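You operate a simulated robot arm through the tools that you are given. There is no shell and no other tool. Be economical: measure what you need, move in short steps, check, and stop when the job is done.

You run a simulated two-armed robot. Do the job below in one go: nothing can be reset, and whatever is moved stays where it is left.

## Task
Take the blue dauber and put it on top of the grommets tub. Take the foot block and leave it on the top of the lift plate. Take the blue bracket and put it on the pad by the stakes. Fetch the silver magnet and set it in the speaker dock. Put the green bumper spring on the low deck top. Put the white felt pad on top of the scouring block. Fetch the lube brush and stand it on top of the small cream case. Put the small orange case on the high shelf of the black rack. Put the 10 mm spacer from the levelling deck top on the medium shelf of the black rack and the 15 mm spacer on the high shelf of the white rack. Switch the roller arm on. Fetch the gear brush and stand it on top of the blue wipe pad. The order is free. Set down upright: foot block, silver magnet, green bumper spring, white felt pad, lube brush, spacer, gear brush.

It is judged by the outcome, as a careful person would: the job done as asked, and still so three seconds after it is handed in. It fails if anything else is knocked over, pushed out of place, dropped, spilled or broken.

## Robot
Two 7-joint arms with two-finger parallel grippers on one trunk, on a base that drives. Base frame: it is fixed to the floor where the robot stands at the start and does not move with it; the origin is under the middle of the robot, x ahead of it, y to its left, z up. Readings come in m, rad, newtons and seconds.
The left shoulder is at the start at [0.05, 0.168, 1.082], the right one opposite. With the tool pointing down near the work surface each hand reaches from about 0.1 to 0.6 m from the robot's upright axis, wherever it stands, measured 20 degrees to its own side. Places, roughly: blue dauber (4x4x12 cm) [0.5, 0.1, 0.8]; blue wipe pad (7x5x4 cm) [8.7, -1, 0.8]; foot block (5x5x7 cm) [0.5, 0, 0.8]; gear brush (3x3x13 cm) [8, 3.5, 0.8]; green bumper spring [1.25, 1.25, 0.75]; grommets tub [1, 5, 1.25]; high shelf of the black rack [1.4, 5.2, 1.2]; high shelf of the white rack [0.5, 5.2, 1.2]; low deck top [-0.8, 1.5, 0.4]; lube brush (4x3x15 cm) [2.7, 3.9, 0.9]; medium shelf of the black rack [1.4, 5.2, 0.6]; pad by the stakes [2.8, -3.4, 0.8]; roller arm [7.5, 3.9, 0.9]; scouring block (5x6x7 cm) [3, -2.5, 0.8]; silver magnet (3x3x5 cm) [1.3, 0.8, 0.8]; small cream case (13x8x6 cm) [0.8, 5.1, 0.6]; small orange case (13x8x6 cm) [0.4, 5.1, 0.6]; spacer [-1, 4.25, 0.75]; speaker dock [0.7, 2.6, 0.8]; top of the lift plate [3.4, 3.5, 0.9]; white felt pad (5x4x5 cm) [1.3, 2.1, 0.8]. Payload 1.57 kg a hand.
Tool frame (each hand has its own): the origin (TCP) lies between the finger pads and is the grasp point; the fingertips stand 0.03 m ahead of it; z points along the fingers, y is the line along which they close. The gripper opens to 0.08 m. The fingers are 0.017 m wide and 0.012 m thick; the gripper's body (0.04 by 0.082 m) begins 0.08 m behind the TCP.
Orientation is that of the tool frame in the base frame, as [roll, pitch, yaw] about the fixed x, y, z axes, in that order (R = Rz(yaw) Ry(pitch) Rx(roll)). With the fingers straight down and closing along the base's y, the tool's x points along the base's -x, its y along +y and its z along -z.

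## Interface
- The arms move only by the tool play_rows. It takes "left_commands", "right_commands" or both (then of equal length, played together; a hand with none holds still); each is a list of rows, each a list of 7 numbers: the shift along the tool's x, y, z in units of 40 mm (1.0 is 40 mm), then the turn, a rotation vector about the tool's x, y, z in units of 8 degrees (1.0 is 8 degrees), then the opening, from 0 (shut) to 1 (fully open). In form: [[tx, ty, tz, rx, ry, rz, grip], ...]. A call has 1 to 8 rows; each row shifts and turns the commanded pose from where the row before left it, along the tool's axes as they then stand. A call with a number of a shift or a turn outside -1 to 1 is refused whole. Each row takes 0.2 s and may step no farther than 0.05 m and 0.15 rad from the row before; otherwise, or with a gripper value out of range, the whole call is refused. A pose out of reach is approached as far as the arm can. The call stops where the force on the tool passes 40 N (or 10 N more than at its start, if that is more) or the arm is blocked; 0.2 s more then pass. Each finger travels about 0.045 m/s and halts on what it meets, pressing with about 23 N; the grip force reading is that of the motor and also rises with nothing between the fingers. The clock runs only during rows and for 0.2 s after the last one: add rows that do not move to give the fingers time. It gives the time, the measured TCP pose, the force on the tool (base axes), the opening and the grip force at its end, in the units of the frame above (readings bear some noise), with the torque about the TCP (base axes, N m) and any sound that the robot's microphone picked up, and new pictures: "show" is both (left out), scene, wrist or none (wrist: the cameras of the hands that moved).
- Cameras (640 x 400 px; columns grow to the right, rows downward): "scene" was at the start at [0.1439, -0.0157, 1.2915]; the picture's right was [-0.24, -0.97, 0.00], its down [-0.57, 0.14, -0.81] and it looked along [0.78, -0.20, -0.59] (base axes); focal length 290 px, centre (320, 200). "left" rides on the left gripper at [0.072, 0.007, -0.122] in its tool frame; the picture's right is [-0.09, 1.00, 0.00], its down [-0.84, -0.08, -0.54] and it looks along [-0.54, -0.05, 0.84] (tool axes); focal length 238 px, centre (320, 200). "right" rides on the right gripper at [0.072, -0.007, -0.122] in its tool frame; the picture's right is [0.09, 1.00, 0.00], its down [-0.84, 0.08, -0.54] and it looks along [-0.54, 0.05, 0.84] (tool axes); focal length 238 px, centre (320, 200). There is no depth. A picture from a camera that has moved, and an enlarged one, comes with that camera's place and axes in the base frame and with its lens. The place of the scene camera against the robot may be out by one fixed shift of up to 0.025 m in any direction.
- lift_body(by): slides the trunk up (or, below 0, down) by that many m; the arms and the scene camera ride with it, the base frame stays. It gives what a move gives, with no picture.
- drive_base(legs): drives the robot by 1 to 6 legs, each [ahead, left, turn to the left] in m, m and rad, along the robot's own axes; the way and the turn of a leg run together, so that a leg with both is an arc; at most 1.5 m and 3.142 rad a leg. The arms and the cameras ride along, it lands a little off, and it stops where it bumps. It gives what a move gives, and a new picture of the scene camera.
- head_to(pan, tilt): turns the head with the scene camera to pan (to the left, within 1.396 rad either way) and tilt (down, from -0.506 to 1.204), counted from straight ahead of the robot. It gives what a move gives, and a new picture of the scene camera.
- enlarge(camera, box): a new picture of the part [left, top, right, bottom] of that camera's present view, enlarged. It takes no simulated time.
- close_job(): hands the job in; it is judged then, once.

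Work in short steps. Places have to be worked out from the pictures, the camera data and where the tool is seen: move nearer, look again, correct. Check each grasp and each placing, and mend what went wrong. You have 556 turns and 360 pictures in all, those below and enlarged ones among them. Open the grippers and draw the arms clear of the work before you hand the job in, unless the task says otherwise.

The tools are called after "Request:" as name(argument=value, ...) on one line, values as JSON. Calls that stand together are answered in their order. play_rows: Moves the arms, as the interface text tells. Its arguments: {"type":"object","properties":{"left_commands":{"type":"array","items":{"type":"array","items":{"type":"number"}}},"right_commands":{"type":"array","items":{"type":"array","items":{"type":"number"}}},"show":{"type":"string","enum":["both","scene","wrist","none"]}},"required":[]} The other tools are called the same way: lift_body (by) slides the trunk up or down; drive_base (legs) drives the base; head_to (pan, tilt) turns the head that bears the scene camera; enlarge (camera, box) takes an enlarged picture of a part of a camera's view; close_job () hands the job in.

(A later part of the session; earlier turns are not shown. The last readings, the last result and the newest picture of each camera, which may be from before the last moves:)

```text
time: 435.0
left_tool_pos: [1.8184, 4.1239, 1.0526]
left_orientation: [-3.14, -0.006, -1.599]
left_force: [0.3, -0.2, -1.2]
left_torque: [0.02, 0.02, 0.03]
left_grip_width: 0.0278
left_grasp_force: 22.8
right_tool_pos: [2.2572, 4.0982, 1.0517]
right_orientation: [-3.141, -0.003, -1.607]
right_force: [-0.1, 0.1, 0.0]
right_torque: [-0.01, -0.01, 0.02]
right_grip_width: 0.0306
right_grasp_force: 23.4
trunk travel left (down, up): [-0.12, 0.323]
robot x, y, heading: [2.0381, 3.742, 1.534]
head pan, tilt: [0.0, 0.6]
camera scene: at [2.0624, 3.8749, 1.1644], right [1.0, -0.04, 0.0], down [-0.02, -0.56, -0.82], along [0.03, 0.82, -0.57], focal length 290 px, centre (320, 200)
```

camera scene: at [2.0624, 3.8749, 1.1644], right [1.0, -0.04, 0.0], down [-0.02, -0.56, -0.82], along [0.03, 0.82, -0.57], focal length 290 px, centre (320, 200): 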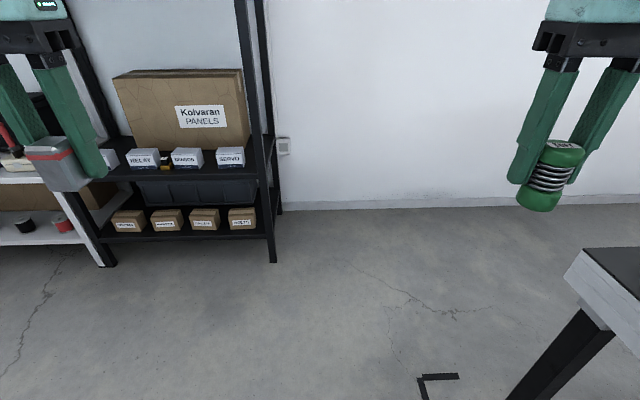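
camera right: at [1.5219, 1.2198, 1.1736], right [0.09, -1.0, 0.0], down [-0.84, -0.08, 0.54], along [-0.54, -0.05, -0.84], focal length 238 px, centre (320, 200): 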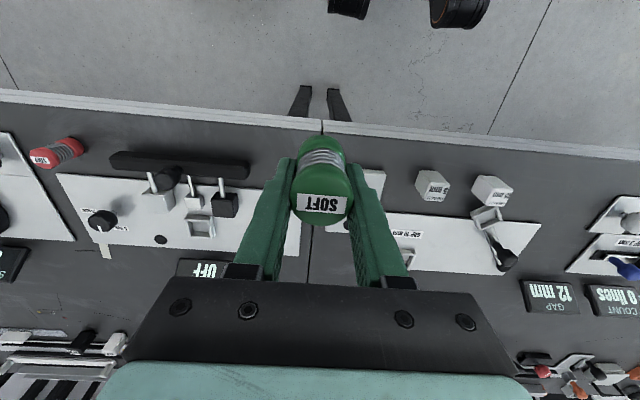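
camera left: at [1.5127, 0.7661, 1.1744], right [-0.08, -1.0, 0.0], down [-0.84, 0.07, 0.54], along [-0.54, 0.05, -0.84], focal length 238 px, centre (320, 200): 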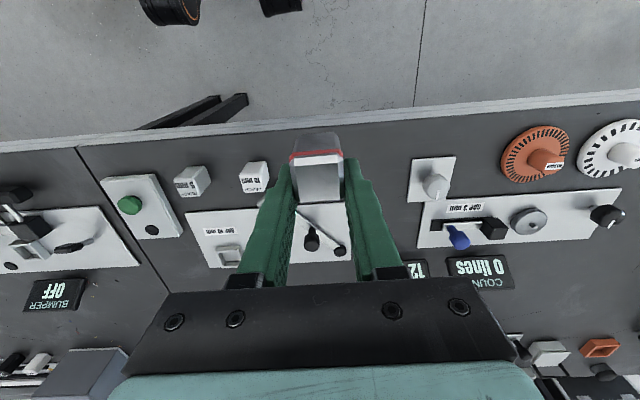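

Continue: west to x≈-0.08, south to y≈2.45, then face east.

Request:
drive_base(legs=[[0, 0, 1.607], [1.4, 0, 0], [0.72, 0, 0], [0, 0, 1.571]])

Request:
drive_base(legs=[[1.3, 0, 0], [0, 0, 1.571]])

```text
time: 453.2
left_tool_pos: [0.122, 3.3416, 1.0522]
left_orientation: [-3.14, -0.006, 1.546]
left_force: [0.5, -0.5, -1.9]
left_torque: [-0.01, 0.0, 0.02]
left_grip_width: 0.0277
left_grasp_force: 22.9
right_tool_pos: [-0.3175, 3.3668, 1.0532]
right_orientation: [3.141, -0.002, 1.538]
right_force: [-0.5, 0.6, -0.7]
right_torque: [0.01, -0.01, 0.0]
right_grip_width: 0.0304
right_grasp_force: 22.7
trunk travel left (down, up): [-0.12, 0.323]
robot x, y, heading: [-0.1015, 3.7246, -1.596]
head pan, tilt: [0.0, 0.6]
camera scene: at [-0.0856, 3.6016, 1.1644], right [-1.0, 0.03, 0.0], down [0.02, 0.56, -0.83], along [-0.03, -0.82, -0.57], focal length 290 px, centre (320, 200)
```

scene: 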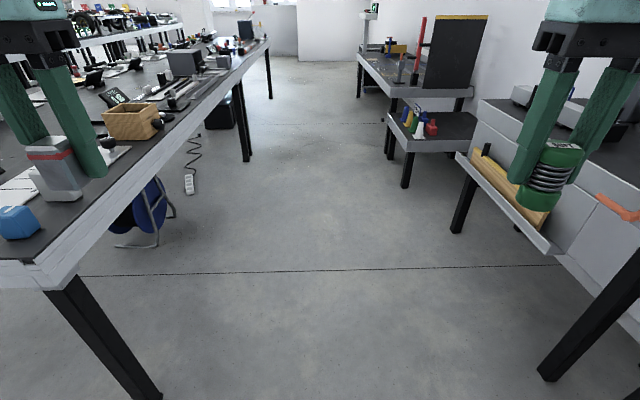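

```text
time: 463.5
left_tool_pos: [0.2349, 2.6767, 1.0527]
left_orientation: [-3.14, -0.007, 3.115]
left_force: [-1.0, 0.6, -0.5]
left_torque: [0.01, -0.01, -0.04]
left_grip_width: 0.0276
left_grasp_force: 23.4
right_tool_pos: [0.2108, 2.2379, 1.0521]
right_orientation: [3.139, -0.001, 3.108]
right_force: [0.7, 0.7, -0.3]
right_torque: [0.02, -0.02, -0.09]
right_grip_width: 0.0305
right_grasp_force: 22.8
trunk travel left (down, up): [-0.12, 0.323]
robot x, y, heading: [-0.1496, 2.4549, -0.035]
head pan, tilt: [0.0, 0.6]
camera scene: at [0.0012, 2.4567, 1.1644], right [-0.03, -1.0, 0.0], down [-0.56, 0.02, -0.83], along [0.82, -0.03, -0.57], focal length 290 px, centre (320, 200)
```

scene: 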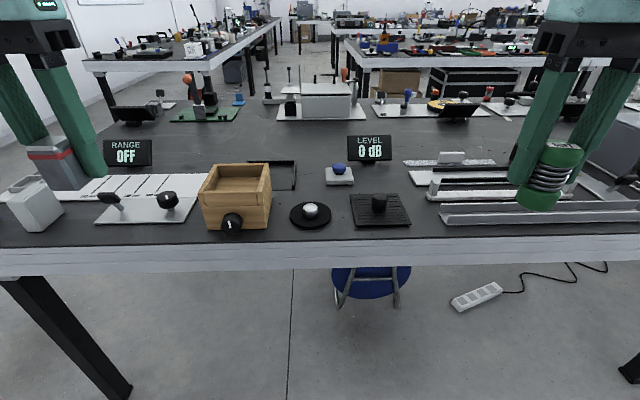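

Near [0.7,2.6] I see a black frame behind the wooden speaker box. Enlarge.

Request:
enlarge(camera="scene", box=[180, 120, 420, 240])

```text
2.67 times, centred on (300, 180) of scene
camera zoom: at [0.0012, 2.4567, 1.1644], right [-0.03, -1.0, 0.0], down [-0.56, 0.02, -0.83], along [0.82, -0.03, -0.57], focal length 773 px, centre (373, 253)
```

zoom: 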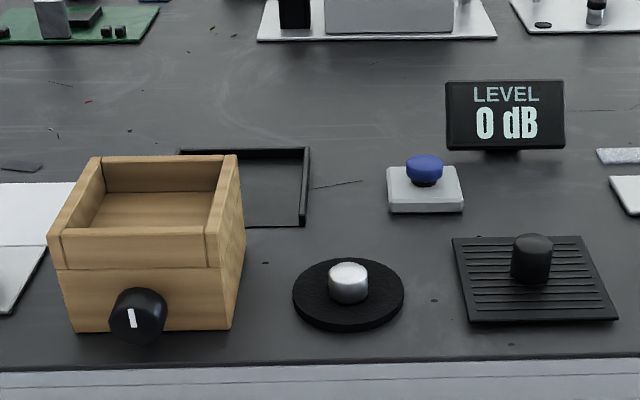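

The black frame at ≈(0.66,2.56) is the dock (matches [0.7,2.6]). Drive closer and bring the left hand above it.

Request:
drive_base(legs=[[0.3, -0.07, 0.035]])

Request:
play_rows(left_commands=[[-0.5, 0, 0, 0, 0, 0, 0], [-0.5, 0.1, 0, 0, 0, 0, 0], [0, 0, 0, 0, 0, 0, 0]], show="wrist")

```text
time: 465.6
left_tool_pos: [0.5226, 2.6181, 1.0522]
left_orientation: [-3.14, -0.005, -3.123]
left_force: [-0.8, 0.6, -1.1]
left_torque: [0.0, -0.01, 0.01]
left_grip_width: 0.0278
left_grasp_force: 23.7
right_tool_pos: [0.5172, 2.1785, 1.0525]
right_orientation: [3.14, -0.001, -3.131]
right_force: [1.0, -0.6, -0.9]
right_torque: [-0.01, 0.01, -0.04]
right_grip_width: 0.0306
right_grasp_force: 23.3
trunk travel left (down, up): [-0.12, 0.323]
robot x, y, heading: [0.1515, 2.3804, 0.007]
head pan, tilt: [0.0, 0.6]
camera scene: at [0.2985, 2.3869, 1.1643], right [0.01, -1.0, 0.0], down [-0.57, -0.01, -0.82], along [0.82, 0.01, -0.57], focal length 290 px, centre (320, 200)
```

scene: 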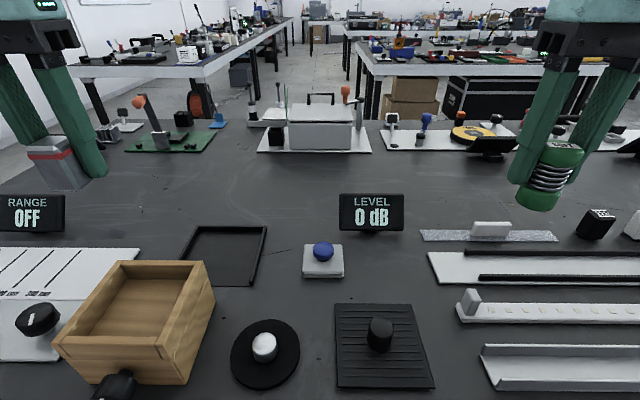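

```text
time: 466.4
left_tool_pos: [0.5648, 2.6241, 1.0526]
left_orientation: [-3.14, -0.006, -3.126]
left_force: [0.4, 0.7, -1.3]
left_torque: [0.05, -0.04, -0.02]
left_grip_width: 0.0278
left_grasp_force: 23.1
right_tool_pos: [0.5163, 2.177, 1.0525]
right_orientation: [3.139, -0.003, -3.132]
right_force: [1.0, 0.2, -0.7]
right_torque: [0.01, 0.0, -0.01]
right_grip_width: 0.0308
right_grasp_force: 22.8
trunk travel left (down, up): [-0.12, 0.323]
robot x, y, heading: [0.1503, 2.3796, 0.008]
head pan, tilt: [0.0, 0.6]
camera left: at [0.4931, 2.6282, 1.1749], right [0.07, 1.0, 0.0], down [0.84, -0.06, 0.54], along [0.54, -0.04, -0.84], focal length 238 px, centre (320, 200)
```

left: 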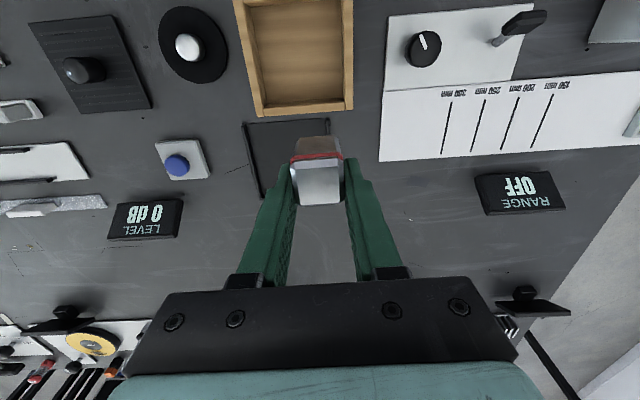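

Dock frame spans x 0.587–0.731, y 2.49–2.634; centre (0.659,2.562). Move the magnet over it and start lowering.

Request:
play_rows(left_commands=[[-0.8, -0.5, 0, 0, 0, 0, 0], [-0.8, -0.5, 0, 0, 0, 0, 0], [-0.75, -0.55, 0, 0, 0, 0, 0], [0, 0, 0.9, 0, 0, 0, 0], [0, 0, 0.9, 0, 0, 0, 0], [0, 0, 0.9, 0, 0, 0, 0], [0, 0, 0, 0, 0, 0, 0]], show="both")

```text
time: 468.0
left_tool_pos: [0.6561, 2.5638, 0.9427]
left_orientation: [-3.14, -0.004, -3.124]
left_force: [0.6, 0.4, -1.6]
left_torque: [0.01, 0.01, -0.02]
left_grip_width: 0.0278
left_grasp_force: 23.0
right_tool_pos: [0.5169, 2.1771, 1.0514]
right_orientation: [3.138, -0.001, -3.132]
right_force: [-0.4, 0.1, -1.1]
right_torque: [-0.05, -0.01, 0.02]
right_grip_width: 0.0304
right_grasp_force: 23.4
trunk travel left (down, up): [-0.12, 0.323]
robot x, y, heading: [0.1494, 2.378, 0.008]
head pan, tilt: [0.0, 0.6]
camera scene: at [0.2984, 2.387, 1.1644], right [0.01, -1.0, 0.0], down [-0.57, -0.01, -0.82], along [0.82, 0.01, -0.57], focal length 290 px, centre (320, 200)
camera left: at [0.5849, 2.5675, 1.0647], right [0.07, 1.0, 0.0], down [0.84, -0.06, 0.54], along [0.54, -0.04, -0.84], focal length 238 px, centre (320, 200)
```

scene: 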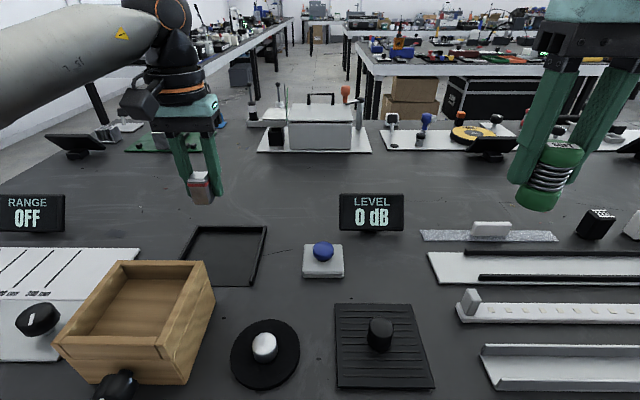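
left: 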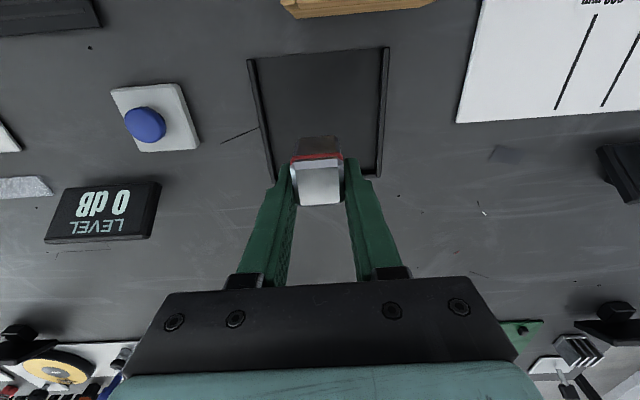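

Centred over the dock. Lower to near the surface.

Request:
play_rows(left_commands=[[0, 0, 0.9, 0, 0, 0, 0], [0, 0, 0.9, 0, 0, 0, 0], [0, 0, 0.8, 0, 0, 0, 0], [0, 0, 0.3, 0, 0, 0, 0], [0, 0, 0, 0, 0, 0, 0]], show="none")

Request:
play_rows(left_commands=[[0, 0, 0.12, 0, 0, 0, 0], [0, 0, 0, 0, 0, 0, 0]], show="none")

```text
time: 469.2
left_tool_pos: [0.6538, 2.5612, 0.8303]
left_orientation: [-3.14, -0.005, -3.125]
left_force: [1.0, 0.4, -1.1]
left_torque: [-0.04, 0.0, 0.0]
left_grip_width: 0.0275
left_grasp_force: 23.3
right_tool_pos: [0.5181, 2.1773, 1.0513]
right_orientation: [3.14, -0.003, -3.129]
right_force: [0.4, 0.1, -1.6]
right_torque: [0.02, -0.01, 0.03]
right_grip_width: 0.0304
right_grasp_force: 22.9
trunk travel left (down, up): [-0.12, 0.323]
robot x, y, heading: [0.1526, 2.379, 0.011]
head pan, tilt: [0.0, 0.6]
```

```text
time: 469.8
left_tool_pos: [0.6543, 2.5619, 0.8234]
left_orientation: [-3.14, -0.007, -3.125]
left_force: [-1.1, 0.2, -1.5]
left_torque: [0.02, 0.02, -0.01]
left_grip_width: 0.0281
left_grasp_force: 23.4
right_tool_pos: [0.5171, 2.1782, 1.0516]
right_orientation: [3.14, -0.001, -3.131]
right_force: [0.2, 0.8, -1.3]
right_torque: [-0.01, 0.03, 0.0]
right_grip_width: 0.0305
right_grasp_force: 23.4
trunk travel left (down, up): [-0.12, 0.323]
robot x, y, heading: [0.1488, 2.3801, 0.009]
head pan, tilt: [0.0, 0.6]
```

Request:
play_rows(left_commands=[[0, 0, 0.12, 0, 0, 0, 0], [0, 0, 0, 0, 0, 0, 0]], show="none")

Request:
play_rows(left_commands=[[0, 0, 0.12, 0, 0, 0, 0], [0, 0, 0, 0, 0, 0, 0]], show="none")

```text
time: 470.4
left_tool_pos: [0.6551, 2.5618, 0.82]
left_orientation: [-3.139, -0.006, -3.124]
left_force: [-0.1, -0.4, -1.1]
left_torque: [0.02, -0.03, -0.02]
left_grip_width: 0.0278
left_grasp_force: 23.4
right_tool_pos: [0.5177, 2.1771, 1.0523]
right_orientation: [3.139, -0.003, -3.131]
right_force: [1.3, 0.3, -1.4]
right_torque: [0.0, 0.03, 0.03]
right_grip_width: 0.0304
right_grasp_force: 22.7
trunk travel left (down, up): [-0.12, 0.323]
robot x, y, heading: [0.1493, 2.3785, 0.01]
head pan, tilt: [0.0, 0.6]
```

```text
time: 471.0
left_tool_pos: [0.6558, 2.5617, 0.8138]
left_orientation: [-3.14, -0.005, -3.124]
left_force: [-1.6, -0.2, 3.6]
left_torque: [0.07, 0.07, 0.03]
left_grip_width: 0.0276
left_grasp_force: 22.6
right_tool_pos: [0.5166, 2.1774, 1.0531]
right_orientation: [3.14, 0.0, -3.132]
right_force: [-0.5, 1.1, -0.3]
right_torque: [-0.01, -0.01, -0.03]
right_grip_width: 0.0307
right_grasp_force: 23.0
trunk travel left (down, up): [-0.12, 0.323]
robot x, y, heading: [0.147, 2.3801, 0.013]
head pan, tilt: [0.0, 0.6]
```

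Contact at z≈0.814, as when it was picked up. Release and rise.

Request:
play_rows(left_commands=[[0, 0, 0, 0, 0, 0, 0.5], [0, 0, 0, 0, 0, 0, 0.8], [0, 0, 0, 0, 0, 0, 0.8], [0, 0, -0.6, 0, 0, 0, 0.8], [0, 0, -1, 0, 0, 0, 0.8], [0, 0, -1, 0, 0, 0, 0.8], [0, 0, -1, 0, 0, 0, 0.8], [0, 0, 0, 0, 0, 0, 0.8]], show="both")

```text
time: 472.8
left_tool_pos: [0.6573, 2.5633, 0.9583]
left_orientation: [-3.14, -0.005, -3.126]
left_force: [0.5, 0.4, 0.1]
left_torque: [0.0, -0.04, -0.01]
left_grip_width: 0.0638
left_grasp_force: 0.0
right_tool_pos: [0.5174, 2.1772, 1.0511]
right_orientation: [3.141, 0.0, -3.132]
right_force: [0.1, -0.1, -0.1]
right_torque: [-0.01, 0.0, -0.01]
right_grip_width: 0.0302
right_grasp_force: 22.8
trunk travel left (down, up): [-0.12, 0.323]
robot x, y, heading: [0.1528, 2.3809, 0.01]
head pan, tilt: [0.0, 0.6]
camera scene: at [0.2982, 2.3869, 1.1644], right [0.01, -1.0, 0.0], down [-0.56, -0.01, -0.83], along [0.83, 0.01, -0.56], focal length 290 px, centre (320, 200)
camera left: at [0.5853, 2.5677, 1.08], right [0.07, 1.0, 0.0], down [0.84, -0.06, 0.54], along [0.54, -0.04, -0.84], focal length 238 px, centre (320, 200)
```

scene: 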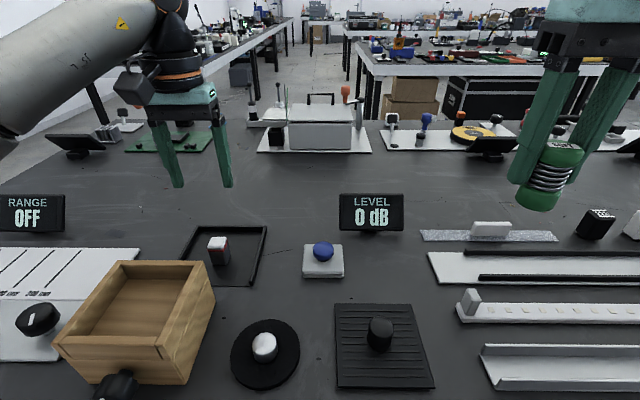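
left: 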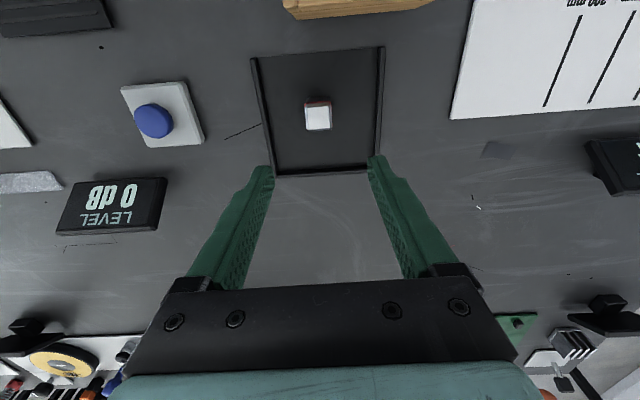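

Magnet done. Retract the left hand, back off, strafe south to y≈1.3 and turn to face the low deck in the west.

Request:
play_rows(left_commands=[[0.5, 0, -1, 0, 0, 0, 0.5], [0.5, 0, -1, 0, 0, 0, 0.5], [1, 0, 0, 0, 0, 0, 0.5], [1, 0, 0, 0, 0, 0, 0.5], [1, 0, 0, 0, 0, 0, 0.5], [1, 0, 0, 0, 0, 0, 0.5], [1, 0, 0, 0, 0, 0, 0.5]], right_commands=[[0.3, 0, 0, 0, 0, 0, 0], [0.3, 0, 0, 0, 0, 0, 0], [0.3, 0, 0, 0, 0, 0, 0], [0.3, 0, 0, 0, 0, 0, 0], [0.3, 0, 0, 0, 0, 0, 0], [0, 0, 0, 0, 0, 0, 0], [0, 0, 0, 0, 0, 0, 0]], show="none")

Request:
drive_base(legs=[[-0.36, 0, 0], [0, -1.08, 0], [0, 0, 3.13]])

```text
time: 474.4
left_tool_pos: [0.4172, 2.5607, 1.0371]
left_orientation: [-3.139, -0.005, -3.122]
left_force: [-1.2, -0.1, 1.1]
left_torque: [0.03, -0.04, 0.01]
left_grip_width: 0.0401
left_grasp_force: 0.0
right_tool_pos: [0.4571, 2.1775, 1.0526]
right_orientation: [3.139, 0.001, -3.13]
right_force: [-0.8, -0.4, -0.8]
right_torque: [-0.01, -0.01, 0.01]
right_grip_width: 0.0304
right_grasp_force: 22.7
trunk travel left (down, up): [-0.12, 0.323]
robot x, y, heading: [0.1492, 2.3815, 0.01]
head pan, tilt: [0.0, 0.6]
```

```text
time: 489.0
left_tool_pos: [-0.4641, 1.1372, 1.0368]
left_orientation: [-3.14, -0.005, -0.053]
left_force: [0.7, 0.6, -0.3]
left_torque: [-0.01, 0.03, 0.01]
left_grip_width: 0.04
left_grasp_force: 0.1
right_tool_pos: [-0.4778, 1.5219, 1.0519]
right_orientation: [3.14, -0.004, -0.061]
right_force: [-0.3, -1.1, 0.2]
right_torque: [-0.02, -0.01, 0.01]
right_grip_width: 0.0303
right_grasp_force: 23.1
trunk travel left (down, up): [-0.12, 0.323]
robot x, y, heading: [-0.1853, 1.296, 3.075]
head pan, tilt: [0.0, 0.6]
camera scene: at [-0.2947, 1.3121, 1.1644], right [0.06, 1.0, 0.0], down [0.56, -0.03, -0.83], along [-0.82, 0.05, -0.56], focal length 290 px, centre (320, 200)
```

scene: 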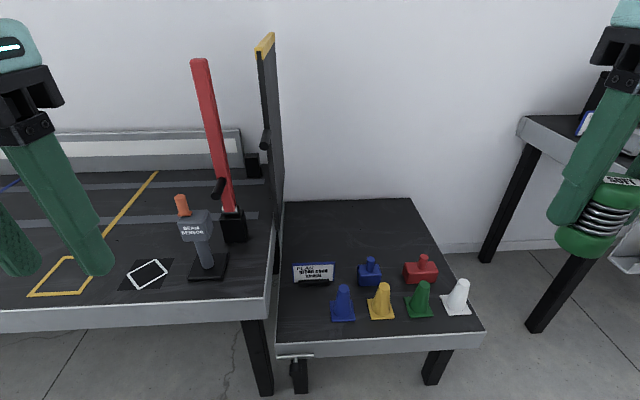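

The low deck (z≈0.42) carries cones in front. I need a free spot; drive a little closer, lower the trunk and look with the right wrist camera.

Request:
drive_base(legs=[[0, 0, 0.065], [0.17, -0.13, 0]])

Request:
play_rows(right_commands=[[-0.6, 0.5, 0, 0, 0, 0, 0], [-0.6, 0.5, 0, 0, 0, 0, 0], [0, 0.5, 0, 0, 0, 0, 0], [0, 0, 0, 0, 0, 0, 0]], show="wrist")

```text
time: 491.1
left_tool_pos: [-0.6217, 1.2502, 1.0372]
left_orientation: [-3.141, -0.006, 0.016]
left_force: [-0.6, 0.1, 0.0]
left_torque: [-0.01, 0.0, 0.01]
left_grip_width: 0.0402
left_grasp_force: 0.0
right_tool_pos: [-0.6607, 1.6342, 1.0518]
right_orientation: [3.141, -0.003, 0.008]
right_force: [1.8, -0.2, -0.6]
right_torque: [0.0, 0.01, 0.02]
right_grip_width: 0.0305
right_grasp_force: 22.9
trunk travel left (down, up): [-0.12, 0.323]
robot x, y, heading: [-0.3587, 1.4281, -3.134]
head pan, tilt: [0.0, 0.6]
camera scene: at [-0.4641, 1.4359, 1.1644], right [-0.01, 1.0, 0.0], down [0.57, 0.0, -0.82], along [-0.82, -0.01, -0.57], focal length 290 px, centre (320, 200)
```

scene: 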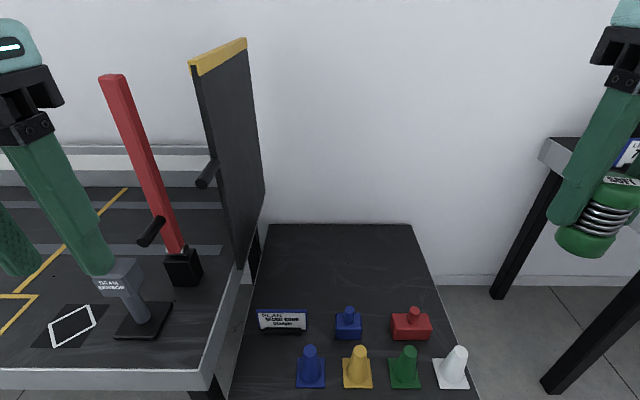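

```text
time: 492.1
left_tool_pos: [-0.6224, 1.2507, 1.0364]
left_orientation: [-3.14, -0.005, 0.015]
left_force: [-0.2, -0.1, 0.2]
left_torque: [0.01, -0.02, 0.01]
left_grip_width: 0.04
left_grasp_force: 0.1
right_tool_pos: [-0.7064, 1.5786, 1.0502]
right_orientation: [3.14, -0.002, 0.004]
right_force: [0.7, -0.1, -0.7]
right_torque: [0.01, -0.02, -0.03]
right_grip_width: 0.0304
right_grasp_force: 23.2
right hand out of reach, approached as far as the arm can: row 3
trunk travel left (down, up): [-0.12, 0.323]
robot x, y, heading: [-0.3557, 1.4318, -3.136]
head pan, tilt: [0.0, 0.6]
camera right: at [-0.6347, 1.5848, 1.1714], right [0.1, -1.0, 0.0], down [-0.84, -0.08, 0.54], along [-0.54, -0.05, -0.84], focal length 238 px, centre (320, 200)
```

right: 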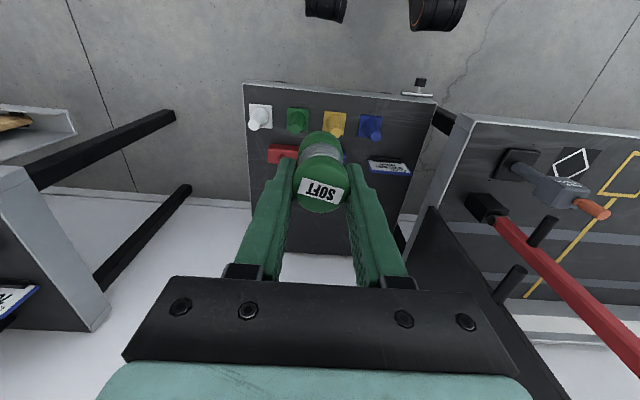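

Measured: deck spans x −0.73…−1.37, y 1.25–1.79 at z≈0.44; a free spot is at (-0.80,1.325), left of the blue cone. Shift 0.28 m south, lower the trunk.

Request:
play_rows(left_commands=[[0.9, 0, 0, 0, 0, 0, 0.5], [0.9, 0, 0, 0, 0, 0, 0.5]], show="none")

Request:
drive_base(legs=[[0, 0.27, 0]])

Request:
lift_body(by=-0.12)

Request:
play_rows(right_commands=[[-0.5, 0, 0.8, 0, 0, 0, 0], [-0.5, 0, 0.8, 0, 0, 0, 0], [-0.5, 0, 0.8, 0, 0, 0, 0], [0, 0, 1, 0, 0, 0, 0], [0, 0, 1, 0, 0, 0, 0], [0, 0, 0, 0, 0, 0, 0]], show="both")

```text
time: 492.7
left_tool_pos: [-0.5485, 1.2523, 1.0379]
left_orientation: [-3.14, -0.005, 0.016]
left_force: [-0.2, -0.5, 0.6]
left_torque: [-0.01, -0.01, 0.01]
left_grip_width: 0.0401
left_grasp_force: 0.0
right_tool_pos: [-0.7056, 1.5772, 1.0496]
right_orientation: [3.14, -0.002, 0.006]
right_force: [0.2, 0.3, 0.2]
right_torque: [-0.01, 0.01, -0.04]
right_grip_width: 0.0306
right_grasp_force: 22.9
trunk travel left (down, up): [-0.12, 0.323]
robot x, y, heading: [-0.3554, 1.4285, -3.138]
head pan, tilt: [0.0, 0.6]
```

```text
time: 494.6
left_tool_pos: [-0.546, 0.9842, 1.0367]
left_orientation: [-3.139, -0.005, 0.016]
left_force: [-0.8, -0.8, 0.6]
left_torque: [0.0, -0.02, -0.01]
left_grip_width: 0.0399
left_grasp_force: 0.1
right_tool_pos: [-0.7035, 1.3101, 1.051]
right_orientation: [3.138, 0.0, 0.01]
right_force: [-0.3, 0.3, 0.1]
right_torque: [0.01, -0.01, 0.02]
right_grip_width: 0.0307
right_grasp_force: 22.9
trunk travel left (down, up): [-0.12, 0.323]
robot x, y, heading: [-0.3535, 1.1618, -3.131]
head pan, tilt: [0.0, 0.6]
camera scene: at [-0.4616, 1.1686, 1.1644], right [-0.01, 1.0, 0.0], down [0.56, 0.01, -0.83], along [-0.83, -0.01, -0.56], focal length 290 px, centre (320, 200)
```

scene: 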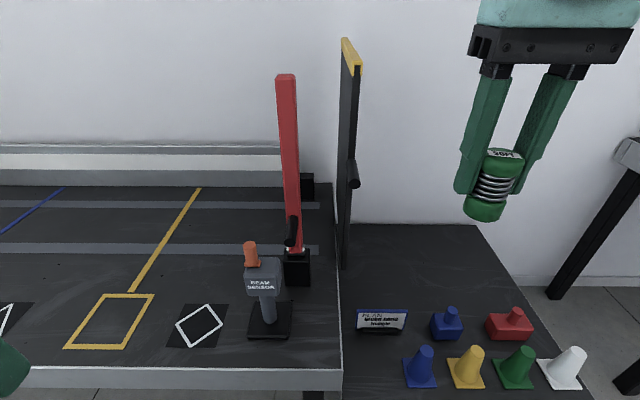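

```text
time: 496.1
left_tool_pos: [-0.5453, 0.9847, 0.9166]
left_orientation: [-3.141, -0.004, 0.017]
left_force: [0.2, 0.6, 0.2]
left_torque: [0.01, -0.05, -0.08]
left_grip_width: 0.0401
left_grasp_force: 0.0
right_tool_pos: [-0.7032, 1.3115, 0.9306]
right_orientation: [3.136, -0.001, 0.01]
right_force: [0.0, -0.2, -1.3]
right_torque: [0.01, 0.02, 0.02]
right_grip_width: 0.0305
right_grasp_force: 23.3
trunk travel left (down, up): [0.0, 0.443]
robot x, y, heading: [-0.3521, 1.163, -3.129]
head pan, tilt: [0.0, 0.6]
```

```text
time: 497.5
left_tool_pos: [-0.5469, 0.9854, 0.9172]
left_orientation: [-3.139, -0.006, 0.017]
left_force: [0.3, 0.2, 0.0]
left_torque: [0.03, -0.01, 0.0]
left_grip_width: 0.0403
left_grasp_force: 0.0
right_tool_pos: [-0.7653, 1.3085, 0.7525]
right_orientation: [3.139, 0.0, 0.008]
right_force: [-0.7, 1.1, -0.6]
right_torque: [-0.01, -0.03, -0.03]
right_grip_width: 0.0303
right_grasp_force: 22.9
trunk travel left (down, up): [0.0, 0.443]
robot x, y, heading: [-0.3541, 1.1649, -3.131]
head pan, tilt: [0.0, 0.6]
camera scene: at [-0.4616, 1.1688, 1.0444], right [-0.01, 1.0, 0.0], down [0.56, 0.01, -0.82], along [-0.82, -0.01, -0.57], focal length 290 px, centre (320, 200)
camera right: at [-0.6953, 1.3162, 0.8744], right [0.1, -0.99, 0.0], down [-0.84, -0.08, 0.54], along [-0.54, -0.06, -0.84], focal length 238 px, centre (320, 200)
```

scene: 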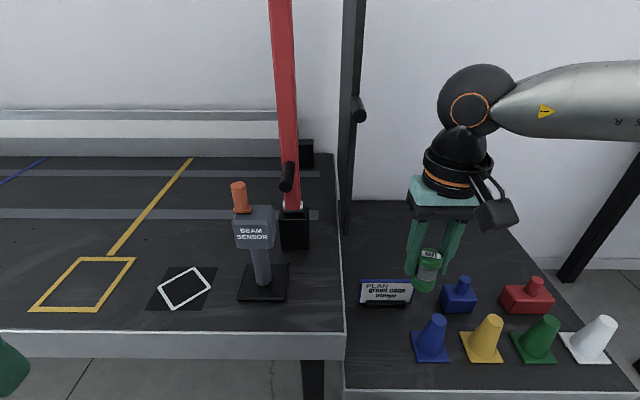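
right: 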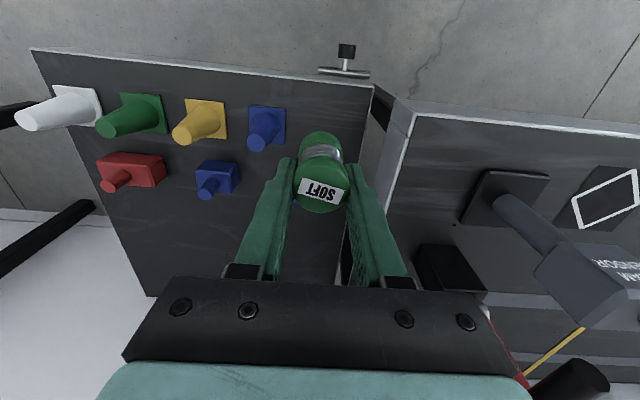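

Free area confirmed; target (-0.81,1.295). Move and lower.

Request:
play_rows(right_commands=[[-0.55, 0.16, 0.7, 0, 0, 0, 0], [-0.55, 0.16, 0.7, 0, 0, 0, 0], [0, 0, 1, 0, 0, 0, 0], [0, 0, 1, 0, 0, 0, 0], [0, 0, 1, 0, 0, 0, 0], [0, 0, 1, 0, 0, 0, 0], [0, 0, 0, 0, 0, 0, 0]], show="both")

```text
time: 499.1
left_tool_pos: [-0.5462, 0.9838, 0.9176]
left_orientation: [-3.14, -0.004, 0.017]
left_force: [0.4, 0.3, -0.2]
left_torque: [-0.03, 0.02, 0.01]
left_grip_width: 0.0399
left_grasp_force: 0.0
right_tool_pos: [-0.7796, 1.3409, 0.5594]
right_orientation: [3.135, 0.002, 0.009]
right_force: [0.3, 0.3, -1.0]
right_torque: [-0.01, 0.0, 0.03]
right_grip_width: 0.0303
right_grasp_force: 22.7
right hand out of reach, approached as far as the arm can: row 2, 3, 4, 5, 6
trunk travel left (down, up): [0.0, 0.443]
robot x, y, heading: [-0.3541, 1.1647, -3.128]
head pan, tilt: [0.0, 0.6]
camera scene: at [-0.4616, 1.1688, 1.0444], right [-0.01, 1.0, 0.0], down [0.56, 0.01, -0.83], along [-0.82, -0.01, -0.56], focal length 290 px, centre (320, 200)
camera right: at [-0.7079, 1.3474, 0.6811], right [0.1, -0.99, 0.01], down [-0.84, -0.08, 0.54], along [-0.54, -0.06, -0.84], focal length 238 px, centre (320, 200)
```

scene: 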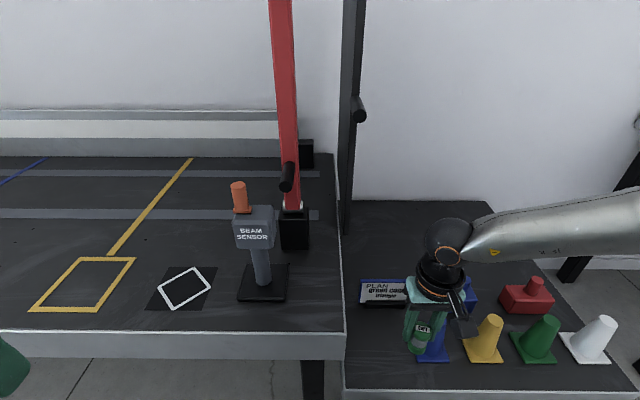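
right: 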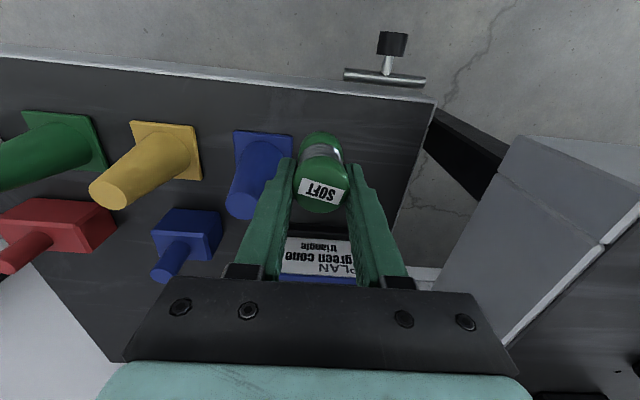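

Right arm lacks a few cm of reach. Raise it a little, drive 5.5 cm closer and retry.

Request:
play_rows(right_commands=[[0.3, 0.2, -1, 0, 0, 0, 0], [0.2, 0.2, -1, 0, 0, 0, 0], [0, 0.3, -0.5, 0, 0, 0, 0]], show="none")

Request:
drive_base(legs=[[0.055, 0, 0]])

Request:
play_rows(right_commands=[[0, 0, 0, 0, 0, 0, 0]], show="wrist")

```text
time: 499.9
left_tool_pos: [-0.5464, 0.9835, 0.9181]
left_orientation: [-3.14, -0.005, 0.016]
left_force: [0.1, 0.3, -0.3]
left_torque: [0.03, -0.02, -0.03]
left_grip_width: 0.0402
left_grasp_force: 0.0
right_tool_pos: [-0.7571, 1.3114, 0.6607]
right_orientation: [3.138, 0.0, 0.008]
right_force: [-0.3, -0.1, -0.1]
right_torque: [-0.01, -0.01, 0.03]
right_grip_width: 0.0302
right_grasp_force: 23.2
trunk travel left (down, up): [0.0, 0.443]
robot x, y, heading: [-0.3565, 1.1627, -3.128]
head pan, tilt: [0.0, 0.6]
```

```text
time: 500.8
left_tool_pos: [-0.6006, 0.9836, 0.9174]
left_orientation: [-3.14, -0.006, 0.018]
left_force: [0.8, -0.5, -0.1]
left_torque: [-0.02, 0.03, -0.02]
left_grip_width: 0.0395
left_grasp_force: 0.0
right_tool_pos: [-0.8119, 1.3103, 0.6594]
right_orientation: [3.139, 0.0, 0.008]
right_force: [-0.8, -0.2, -0.8]
right_torque: [-0.02, 0.01, 0.0]
right_grip_width: 0.0307
right_grasp_force: 23.4
trunk travel left (down, up): [0.0, 0.443]
robot x, y, heading: [-0.4058, 1.1594, -3.129]
head pan, tilt: [0.0, 0.6]
camera scene: at [-0.5158, 1.1682, 1.0444], right [-0.01, 1.0, 0.0], down [0.56, 0.01, -0.83], along [-0.83, -0.01, -0.56], focal length 290 px, centre (320, 200)
```

scene: 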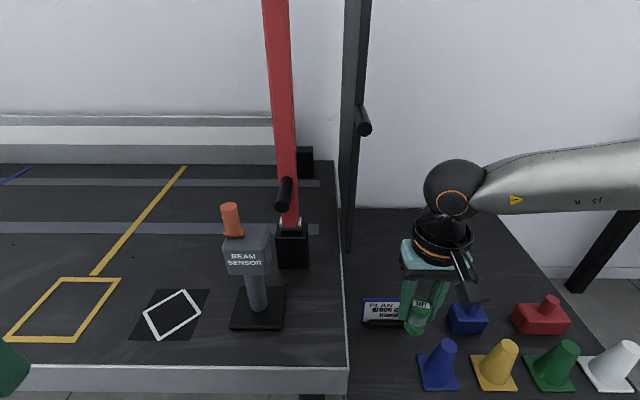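

```text
time: 501.2
left_tool_pos: [-0.6003, 0.985, 0.9169]
left_orientation: [-3.14, -0.005, 0.018]
left_force: [0.0, -0.2, -0.2]
left_torque: [0.01, -0.01, 0.01]
left_grip_width: 0.0398
left_grasp_force: 0.2
right_tool_pos: [-0.8108, 1.3101, 0.6594]
right_orientation: [3.137, -0.001, 0.007]
right_force: [0.1, 0.0, -1.1]
right_torque: [-0.03, -0.04, 0.02]
right_grip_width: 0.0301
right_grasp_force: 23.1
trunk travel left (down, up): [0.0, 0.443]
robot x, y, heading: [-0.4074, 1.1615, -3.131]
head pan, tilt: [0.0, 0.6]
camera right: at [-0.7399, 1.3178, 0.7809], right [0.1, -0.99, 0.0], down [-0.84, -0.08, 0.54], along [-0.54, -0.06, -0.84], focal length 238 px, centre (320, 200)
```

right: 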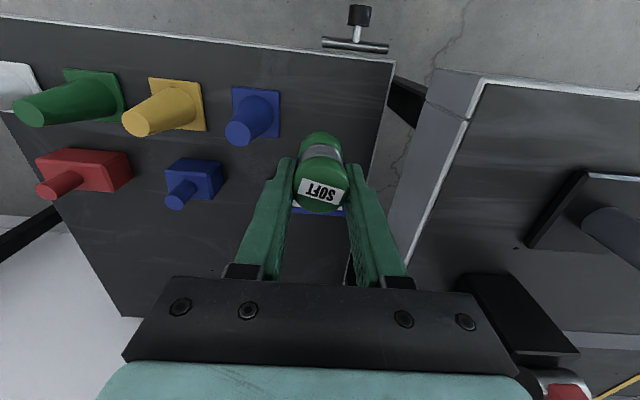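

Shift 1.5 cm south and lower.

Request:
play_rows(right_commands=[[0.2, 0.35, 0.5, 0, 0, 0, 0], [0, 0, 0.9, 0, 0, 0, 0], [0, 0, 0.9, 0, 0, 0, 0], [0, 0, 0.9, 0, 0, 0, 0], [0, 0, 0.6, 0, 0, 0, 0], [0, 0, 0, 0, 0, 0, 0]], show="both")

```text
time: 502.6
left_tool_pos: [-0.5993, 0.9839, 0.9174]
left_orientation: [-3.139, -0.005, 0.017]
left_force: [-0.3, 0.0, 0.0]
left_torque: [0.01, 0.01, 0.0]
left_grip_width: 0.0399
left_grasp_force: 0.0
right_tool_pos: [-0.7869, 1.333, 0.5352]
right_orientation: [3.137, 0.001, 0.009]
right_force: [0.3, -0.2, -0.3]
right_torque: [-0.02, 0.0, -0.02]
right_grip_width: 0.0303
right_grasp_force: 23.2
right hand out of reach, approached as far as the arm can: row 3, 4, 5
trunk travel left (down, up): [0.0, 0.443]
robot x, y, heading: [-0.4064, 1.1643, -3.13]
head pan, tilt: [0.0, 0.6]
camera scene: at [-0.5159, 1.1682, 1.0444], right [-0.01, 1.0, 0.0], down [0.56, 0.01, -0.83], along [-0.82, -0.01, -0.56], focal length 290 px, centre (320, 200)
camera right: at [-0.7157, 1.3413, 0.6561], right [0.1, -0.99, 0.0], down [-0.84, -0.08, 0.54], along [-0.54, -0.06, -0.84], focal length 238 px, centre (320, 200)
```

scene: 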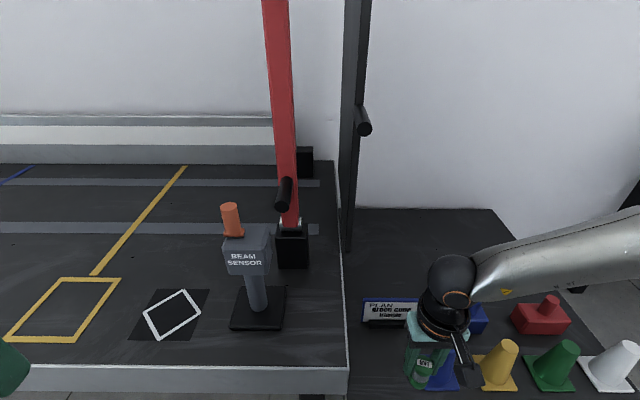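
right: 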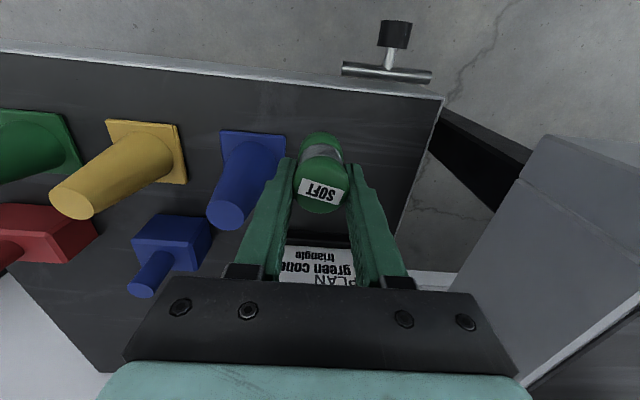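

The right arm dislikes targets so far inward. Raise the hand, move the base 0.1 m south and swing the hand outward again.

Request:
play_rows(right_commands=[[0, 0.3, -1, 0, 0, 0, 0], [0, 0.2, -1, 0, 0, 0, 0], [0, 0, -1, 0, 0, 0, 0]], show="none")

Request:
drive_base(legs=[[0, 0.1, 0]])

Request:
play_rows(right_commands=[[-0.2, -0.8, 0, 0, 0, 0, 0], [-0.2, -0.8, 0, 0, 0, 0, 0], [0, -0.6, 0, 0, 0, 0, 0], [0, 0, 0.9, 0, 0, 0, 0], [0, 0, 0.9, 0, 0, 0, 0], [0, 0, 0.9, 0, 0, 0, 0], [0, 0, 0, 0, 0, 0, 0]], show="wrist")

```text
time: 503.4
left_tool_pos: [-0.5996, 0.9828, 0.917]
left_orientation: [-3.14, -0.005, 0.019]
left_force: [1.2, 0.1, -0.2]
left_torque: [0.01, 0.0, -0.01]
left_grip_width: 0.0401
left_grasp_force: 0.0
right_tool_pos: [-0.7874, 1.3141, 0.6537]
right_orientation: [3.137, 0.0, 0.01]
right_force: [0.0, 0.3, -1.0]
right_torque: [0.0, 0.01, 0.01]
right_grip_width: 0.0304
right_grasp_force: 23.3
trunk travel left (down, up): [0.0, 0.443]
robot x, y, heading: [-0.405, 1.1599, -3.13]
head pan, tilt: [0.0, 0.6]
```

```text
time: 504.6
left_tool_pos: [-0.6005, 0.8834, 0.9176]
left_orientation: [-3.14, -0.006, 0.014]
left_force: [-0.2, -0.7, -0.2]
left_torque: [-0.02, -0.01, -0.02]
left_grip_width: 0.0399
left_grasp_force: 0.0
right_tool_pos: [-0.7864, 1.2136, 0.652]
right_orientation: [3.139, 0.001, 0.008]
right_force: [0.1, 0.1, -1.2]
right_torque: [0.04, 0.0, 0.02]
right_grip_width: 0.0302
right_grasp_force: 23.0
trunk travel left (down, up): [0.0, 0.443]
robot x, y, heading: [-0.4066, 1.0624, -3.132]
head pan, tilt: [0.0, 0.6]
camera scene: at [-0.5149, 1.0683, 1.0444], right [-0.01, 1.0, 0.0], down [0.56, 0.0, -0.83], along [-0.83, -0.01, -0.56], focal length 290 px, centre (320, 200)
```

scene: 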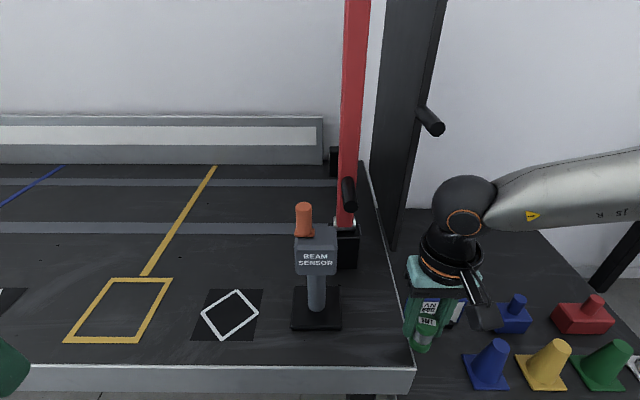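

```text
time: 506.2
left_tool_pos: [-0.6001, 0.8835, 0.9176]
left_orientation: [-3.141, -0.006, 0.016]
left_force: [-0.6, -0.7, 0.4]
left_torque: [-0.01, 0.01, 0.01]
left_grip_width: 0.04
left_grasp_force: 0.1
right_tool_pos: [-0.8028, 1.3038, 0.5433]
right_orientation: [3.138, 0.0, 0.008]
right_force: [-0.8, -0.4, -0.7]
right_torque: [-0.02, 0.0, -0.03]
right_grip_width: 0.0305
right_grasp_force: 23.3
trunk travel left (down, up): [0.0, 0.443]
robot x, y, heading: [-0.4049, 1.0655, -3.13]
head pan, tilt: [0.0, 0.6]
camera right: at [-0.7321, 1.3107, 0.6645], right [0.1, -1.0, 0.0], down [-0.84, -0.08, 0.54], along [-0.54, -0.06, -0.84], focal length 238 px, centre (320, 200)
```

right: 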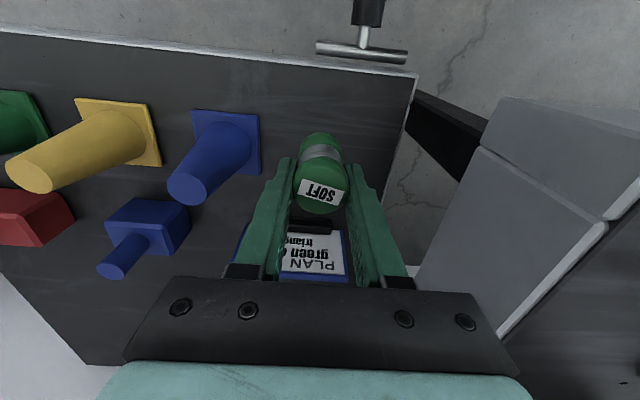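

Works now. Continue lowering to the deck.

Request:
play_rows(right_commands=[[0, 0.1, 0.7, 0, 0, 0, 0], [0, 0, 0.5, 0, 0, 0, 0], [0, 0, 0.2, 0, 0, 0, 0], [0, 0, 0, 0, 0, 0, 0]], show="wrist")

Request:
play_rows(right_commands=[[0, 0, 0.15, 0, 0, 0, 0], [0, 0, 0, 0, 0, 0, 0]], show="none")

```text
time: 507.2
left_tool_pos: [-0.5986, 0.8834, 0.9168]
left_orientation: [-3.138, -0.006, 0.018]
left_force: [0.2, -0.2, -0.4]
left_torque: [0.0, 0.02, 0.03]
left_grip_width: 0.0402
left_grasp_force: 0.0
right_tool_pos: [-0.8034, 1.2986, 0.4896]
right_orientation: [3.137, 0.0, 0.007]
right_force: [-0.3, 0.1, -1.1]
right_torque: [0.02, -0.03, 0.02]
right_grip_width: 0.0305
right_grasp_force: 23.3
trunk travel left (down, up): [0.0, 0.443]
robot x, y, heading: [-0.4033, 1.067, -3.139]
head pan, tilt: [0.0, 0.6]
camera right: at [-0.7321, 1.3061, 0.6105], right [0.1, -1.0, 0.0], down [-0.84, -0.08, 0.54], along [-0.54, -0.06, -0.84], focal length 238 px, centre (320, 200)
```

right: 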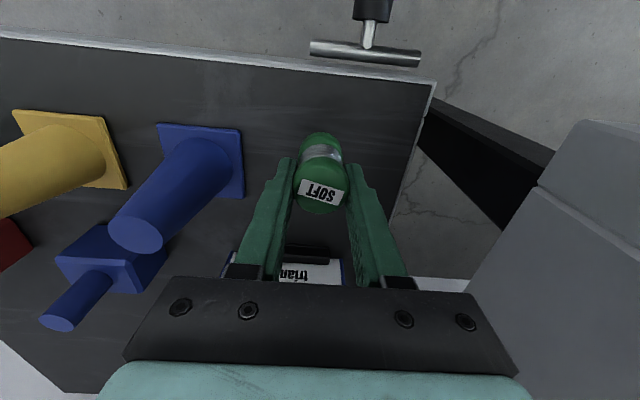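

```text
time: 507.8
left_tool_pos: [-0.5999, 0.8837, 0.9175]
left_orientation: [-3.14, -0.007, 0.015]
left_force: [-0.2, 0.1, -0.8]
left_torque: [-0.02, 0.01, -0.01]
left_grip_width: 0.04
left_grasp_force: 0.0
right_tool_pos: [-0.8026, 1.2989, 0.4838]
right_orientation: [3.136, 0.001, 0.007]
right_force: [-0.1, -0.2, -0.7]
right_torque: [0.02, -0.03, -0.01]
right_grip_width: 0.0304
right_grasp_force: 22.5
trunk travel left (down, up): [0.0, 0.443]
robot x, y, heading: [-0.4071, 1.063, -3.131]
head pan, tilt: [0.0, 0.6]
```

Request:
play_rows(right_commands=[[0, 0, 0.15, 0, 0, 0, 0], [0, 0, 0.1, 0, 0, 0, 0], [0, 0, 0, 0, 0, 0, 0]], show="none")

Request:
play_rows(right_commands=[[0, 0, 0.15, 0, 0, 0, 0], [0, 0, 0, 0, 0, 0, 0]], show="none")

```text
time: 508.6
left_tool_pos: [-0.5994, 0.8826, 0.9175]
left_orientation: [-3.139, -0.005, 0.016]
left_force: [0.0, -0.1, -0.3]
left_torque: [-0.02, -0.03, 0.0]
left_grip_width: 0.0399
left_grasp_force: 0.0
right_tool_pos: [-0.7992, 1.3041, 0.4801]
right_orientation: [3.138, 0.0, 0.007]
right_force: [-0.7, 0.0, 0.6]
right_torque: [0.01, -0.01, 0.01]
right_grip_width: 0.0303
right_grasp_force: 22.9
right hand out of reach, approached as far as the arm can: row 1
trunk travel left (down, up): [0.0, 0.443]
robot x, y, heading: [-0.4069, 1.062, -3.138]
head pan, tilt: [0.0, 0.6]
```

```text
time: 509.2
left_tool_pos: [-0.5987, 0.8832, 0.9181]
left_orientation: [-3.139, -0.004, 0.016]
left_force: [0.1, -0.8, 0.4]
left_torque: [0.01, -0.01, -0.03]
left_grip_width: 0.0401
left_grasp_force: 0.1
right_tool_pos: [-0.7979, 1.3068, 0.4778]
right_orientation: [3.137, 0.001, 0.008]
right_force: [-0.6, -0.4, -0.9]
right_torque: [0.01, 0.02, 0.0]
right_grip_width: 0.0306
right_grasp_force: 23.3
right hand out of reach, approached as far as the arm can: row 1
trunk travel left (down, up): [0.0, 0.443]
robot x, y, heading: [-0.4059, 1.0619, -3.133]
head pan, tilt: [0.0, 0.6]
```

At the limit once more; pull 1.2 cm toward me and go down.

Request:
play_rows(right_commands=[[0.3, -0.05, 0, 0, 0, 0, 0], [0, 0, 0.12, 0, 0, 0, 0], [0, 0, 0, 0, 0, 0, 0]], show="none")

Request:
play_rows(right_commands=[[0, 0, 0.12, 0, 0, 0, 0], [0, 0, 0, 0, 0, 0, 0]], show="wrist")

```text
time: 510.0
left_tool_pos: [-0.5997, 0.8844, 0.9176]
left_orientation: [-3.14, -0.004, 0.016]
left_force: [-0.5, -0.2, -0.5]
left_torque: [-0.01, 0.0, -0.01]
left_grip_width: 0.0399
left_grasp_force: 0.0
right_tool_pos: [-0.7859, 1.3078, 0.4725]
right_orientation: [3.138, 0.0, 0.007]
right_force: [0.0, 0.4, -1.4]
right_torque: [-0.02, 0.0, 0.01]
right_grip_width: 0.0305
right_grasp_force: 23.0
trunk travel left (down, up): [0.0, 0.443]
robot x, y, heading: [-0.4071, 1.0676, -3.135]
head pan, tilt: [0.0, 0.6]
```

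```text
time: 510.6
left_tool_pos: [-0.5989, 0.8841, 0.9172]
left_orientation: [-3.14, -0.006, 0.015]
left_force: [-0.5, 0.6, 0.7]
left_torque: [-0.03, 0.02, -0.01]
left_grip_width: 0.04
left_grasp_force: 0.1
right_tool_pos: [-0.7853, 1.3097, 0.4725]
right_orientation: [3.138, 0.002, 0.006]
right_force: [-0.4, -0.2, -0.5]
right_torque: [0.0, 0.0, -0.02]
right_grip_width: 0.0303
right_grasp_force: 22.9
right hand out of reach, approached as far as the arm can: row 1
trunk travel left (down, up): [0.0, 0.443]
robot x, y, heading: [-0.401, 1.0624, -3.132]
head pan, tilt: [0.0, 0.6]
camera right: at [-0.713, 1.3161, 0.5923], right [0.1, -1.0, 0.0], down [-0.84, -0.08, 0.54], along [-0.54, -0.06, -0.84], focal length 238 px, centre (320, 200)
```

right: 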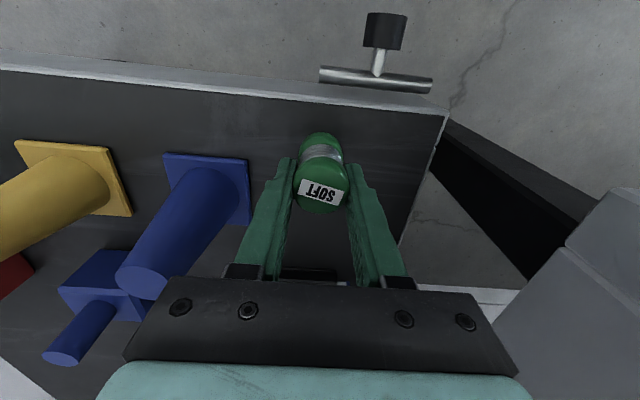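

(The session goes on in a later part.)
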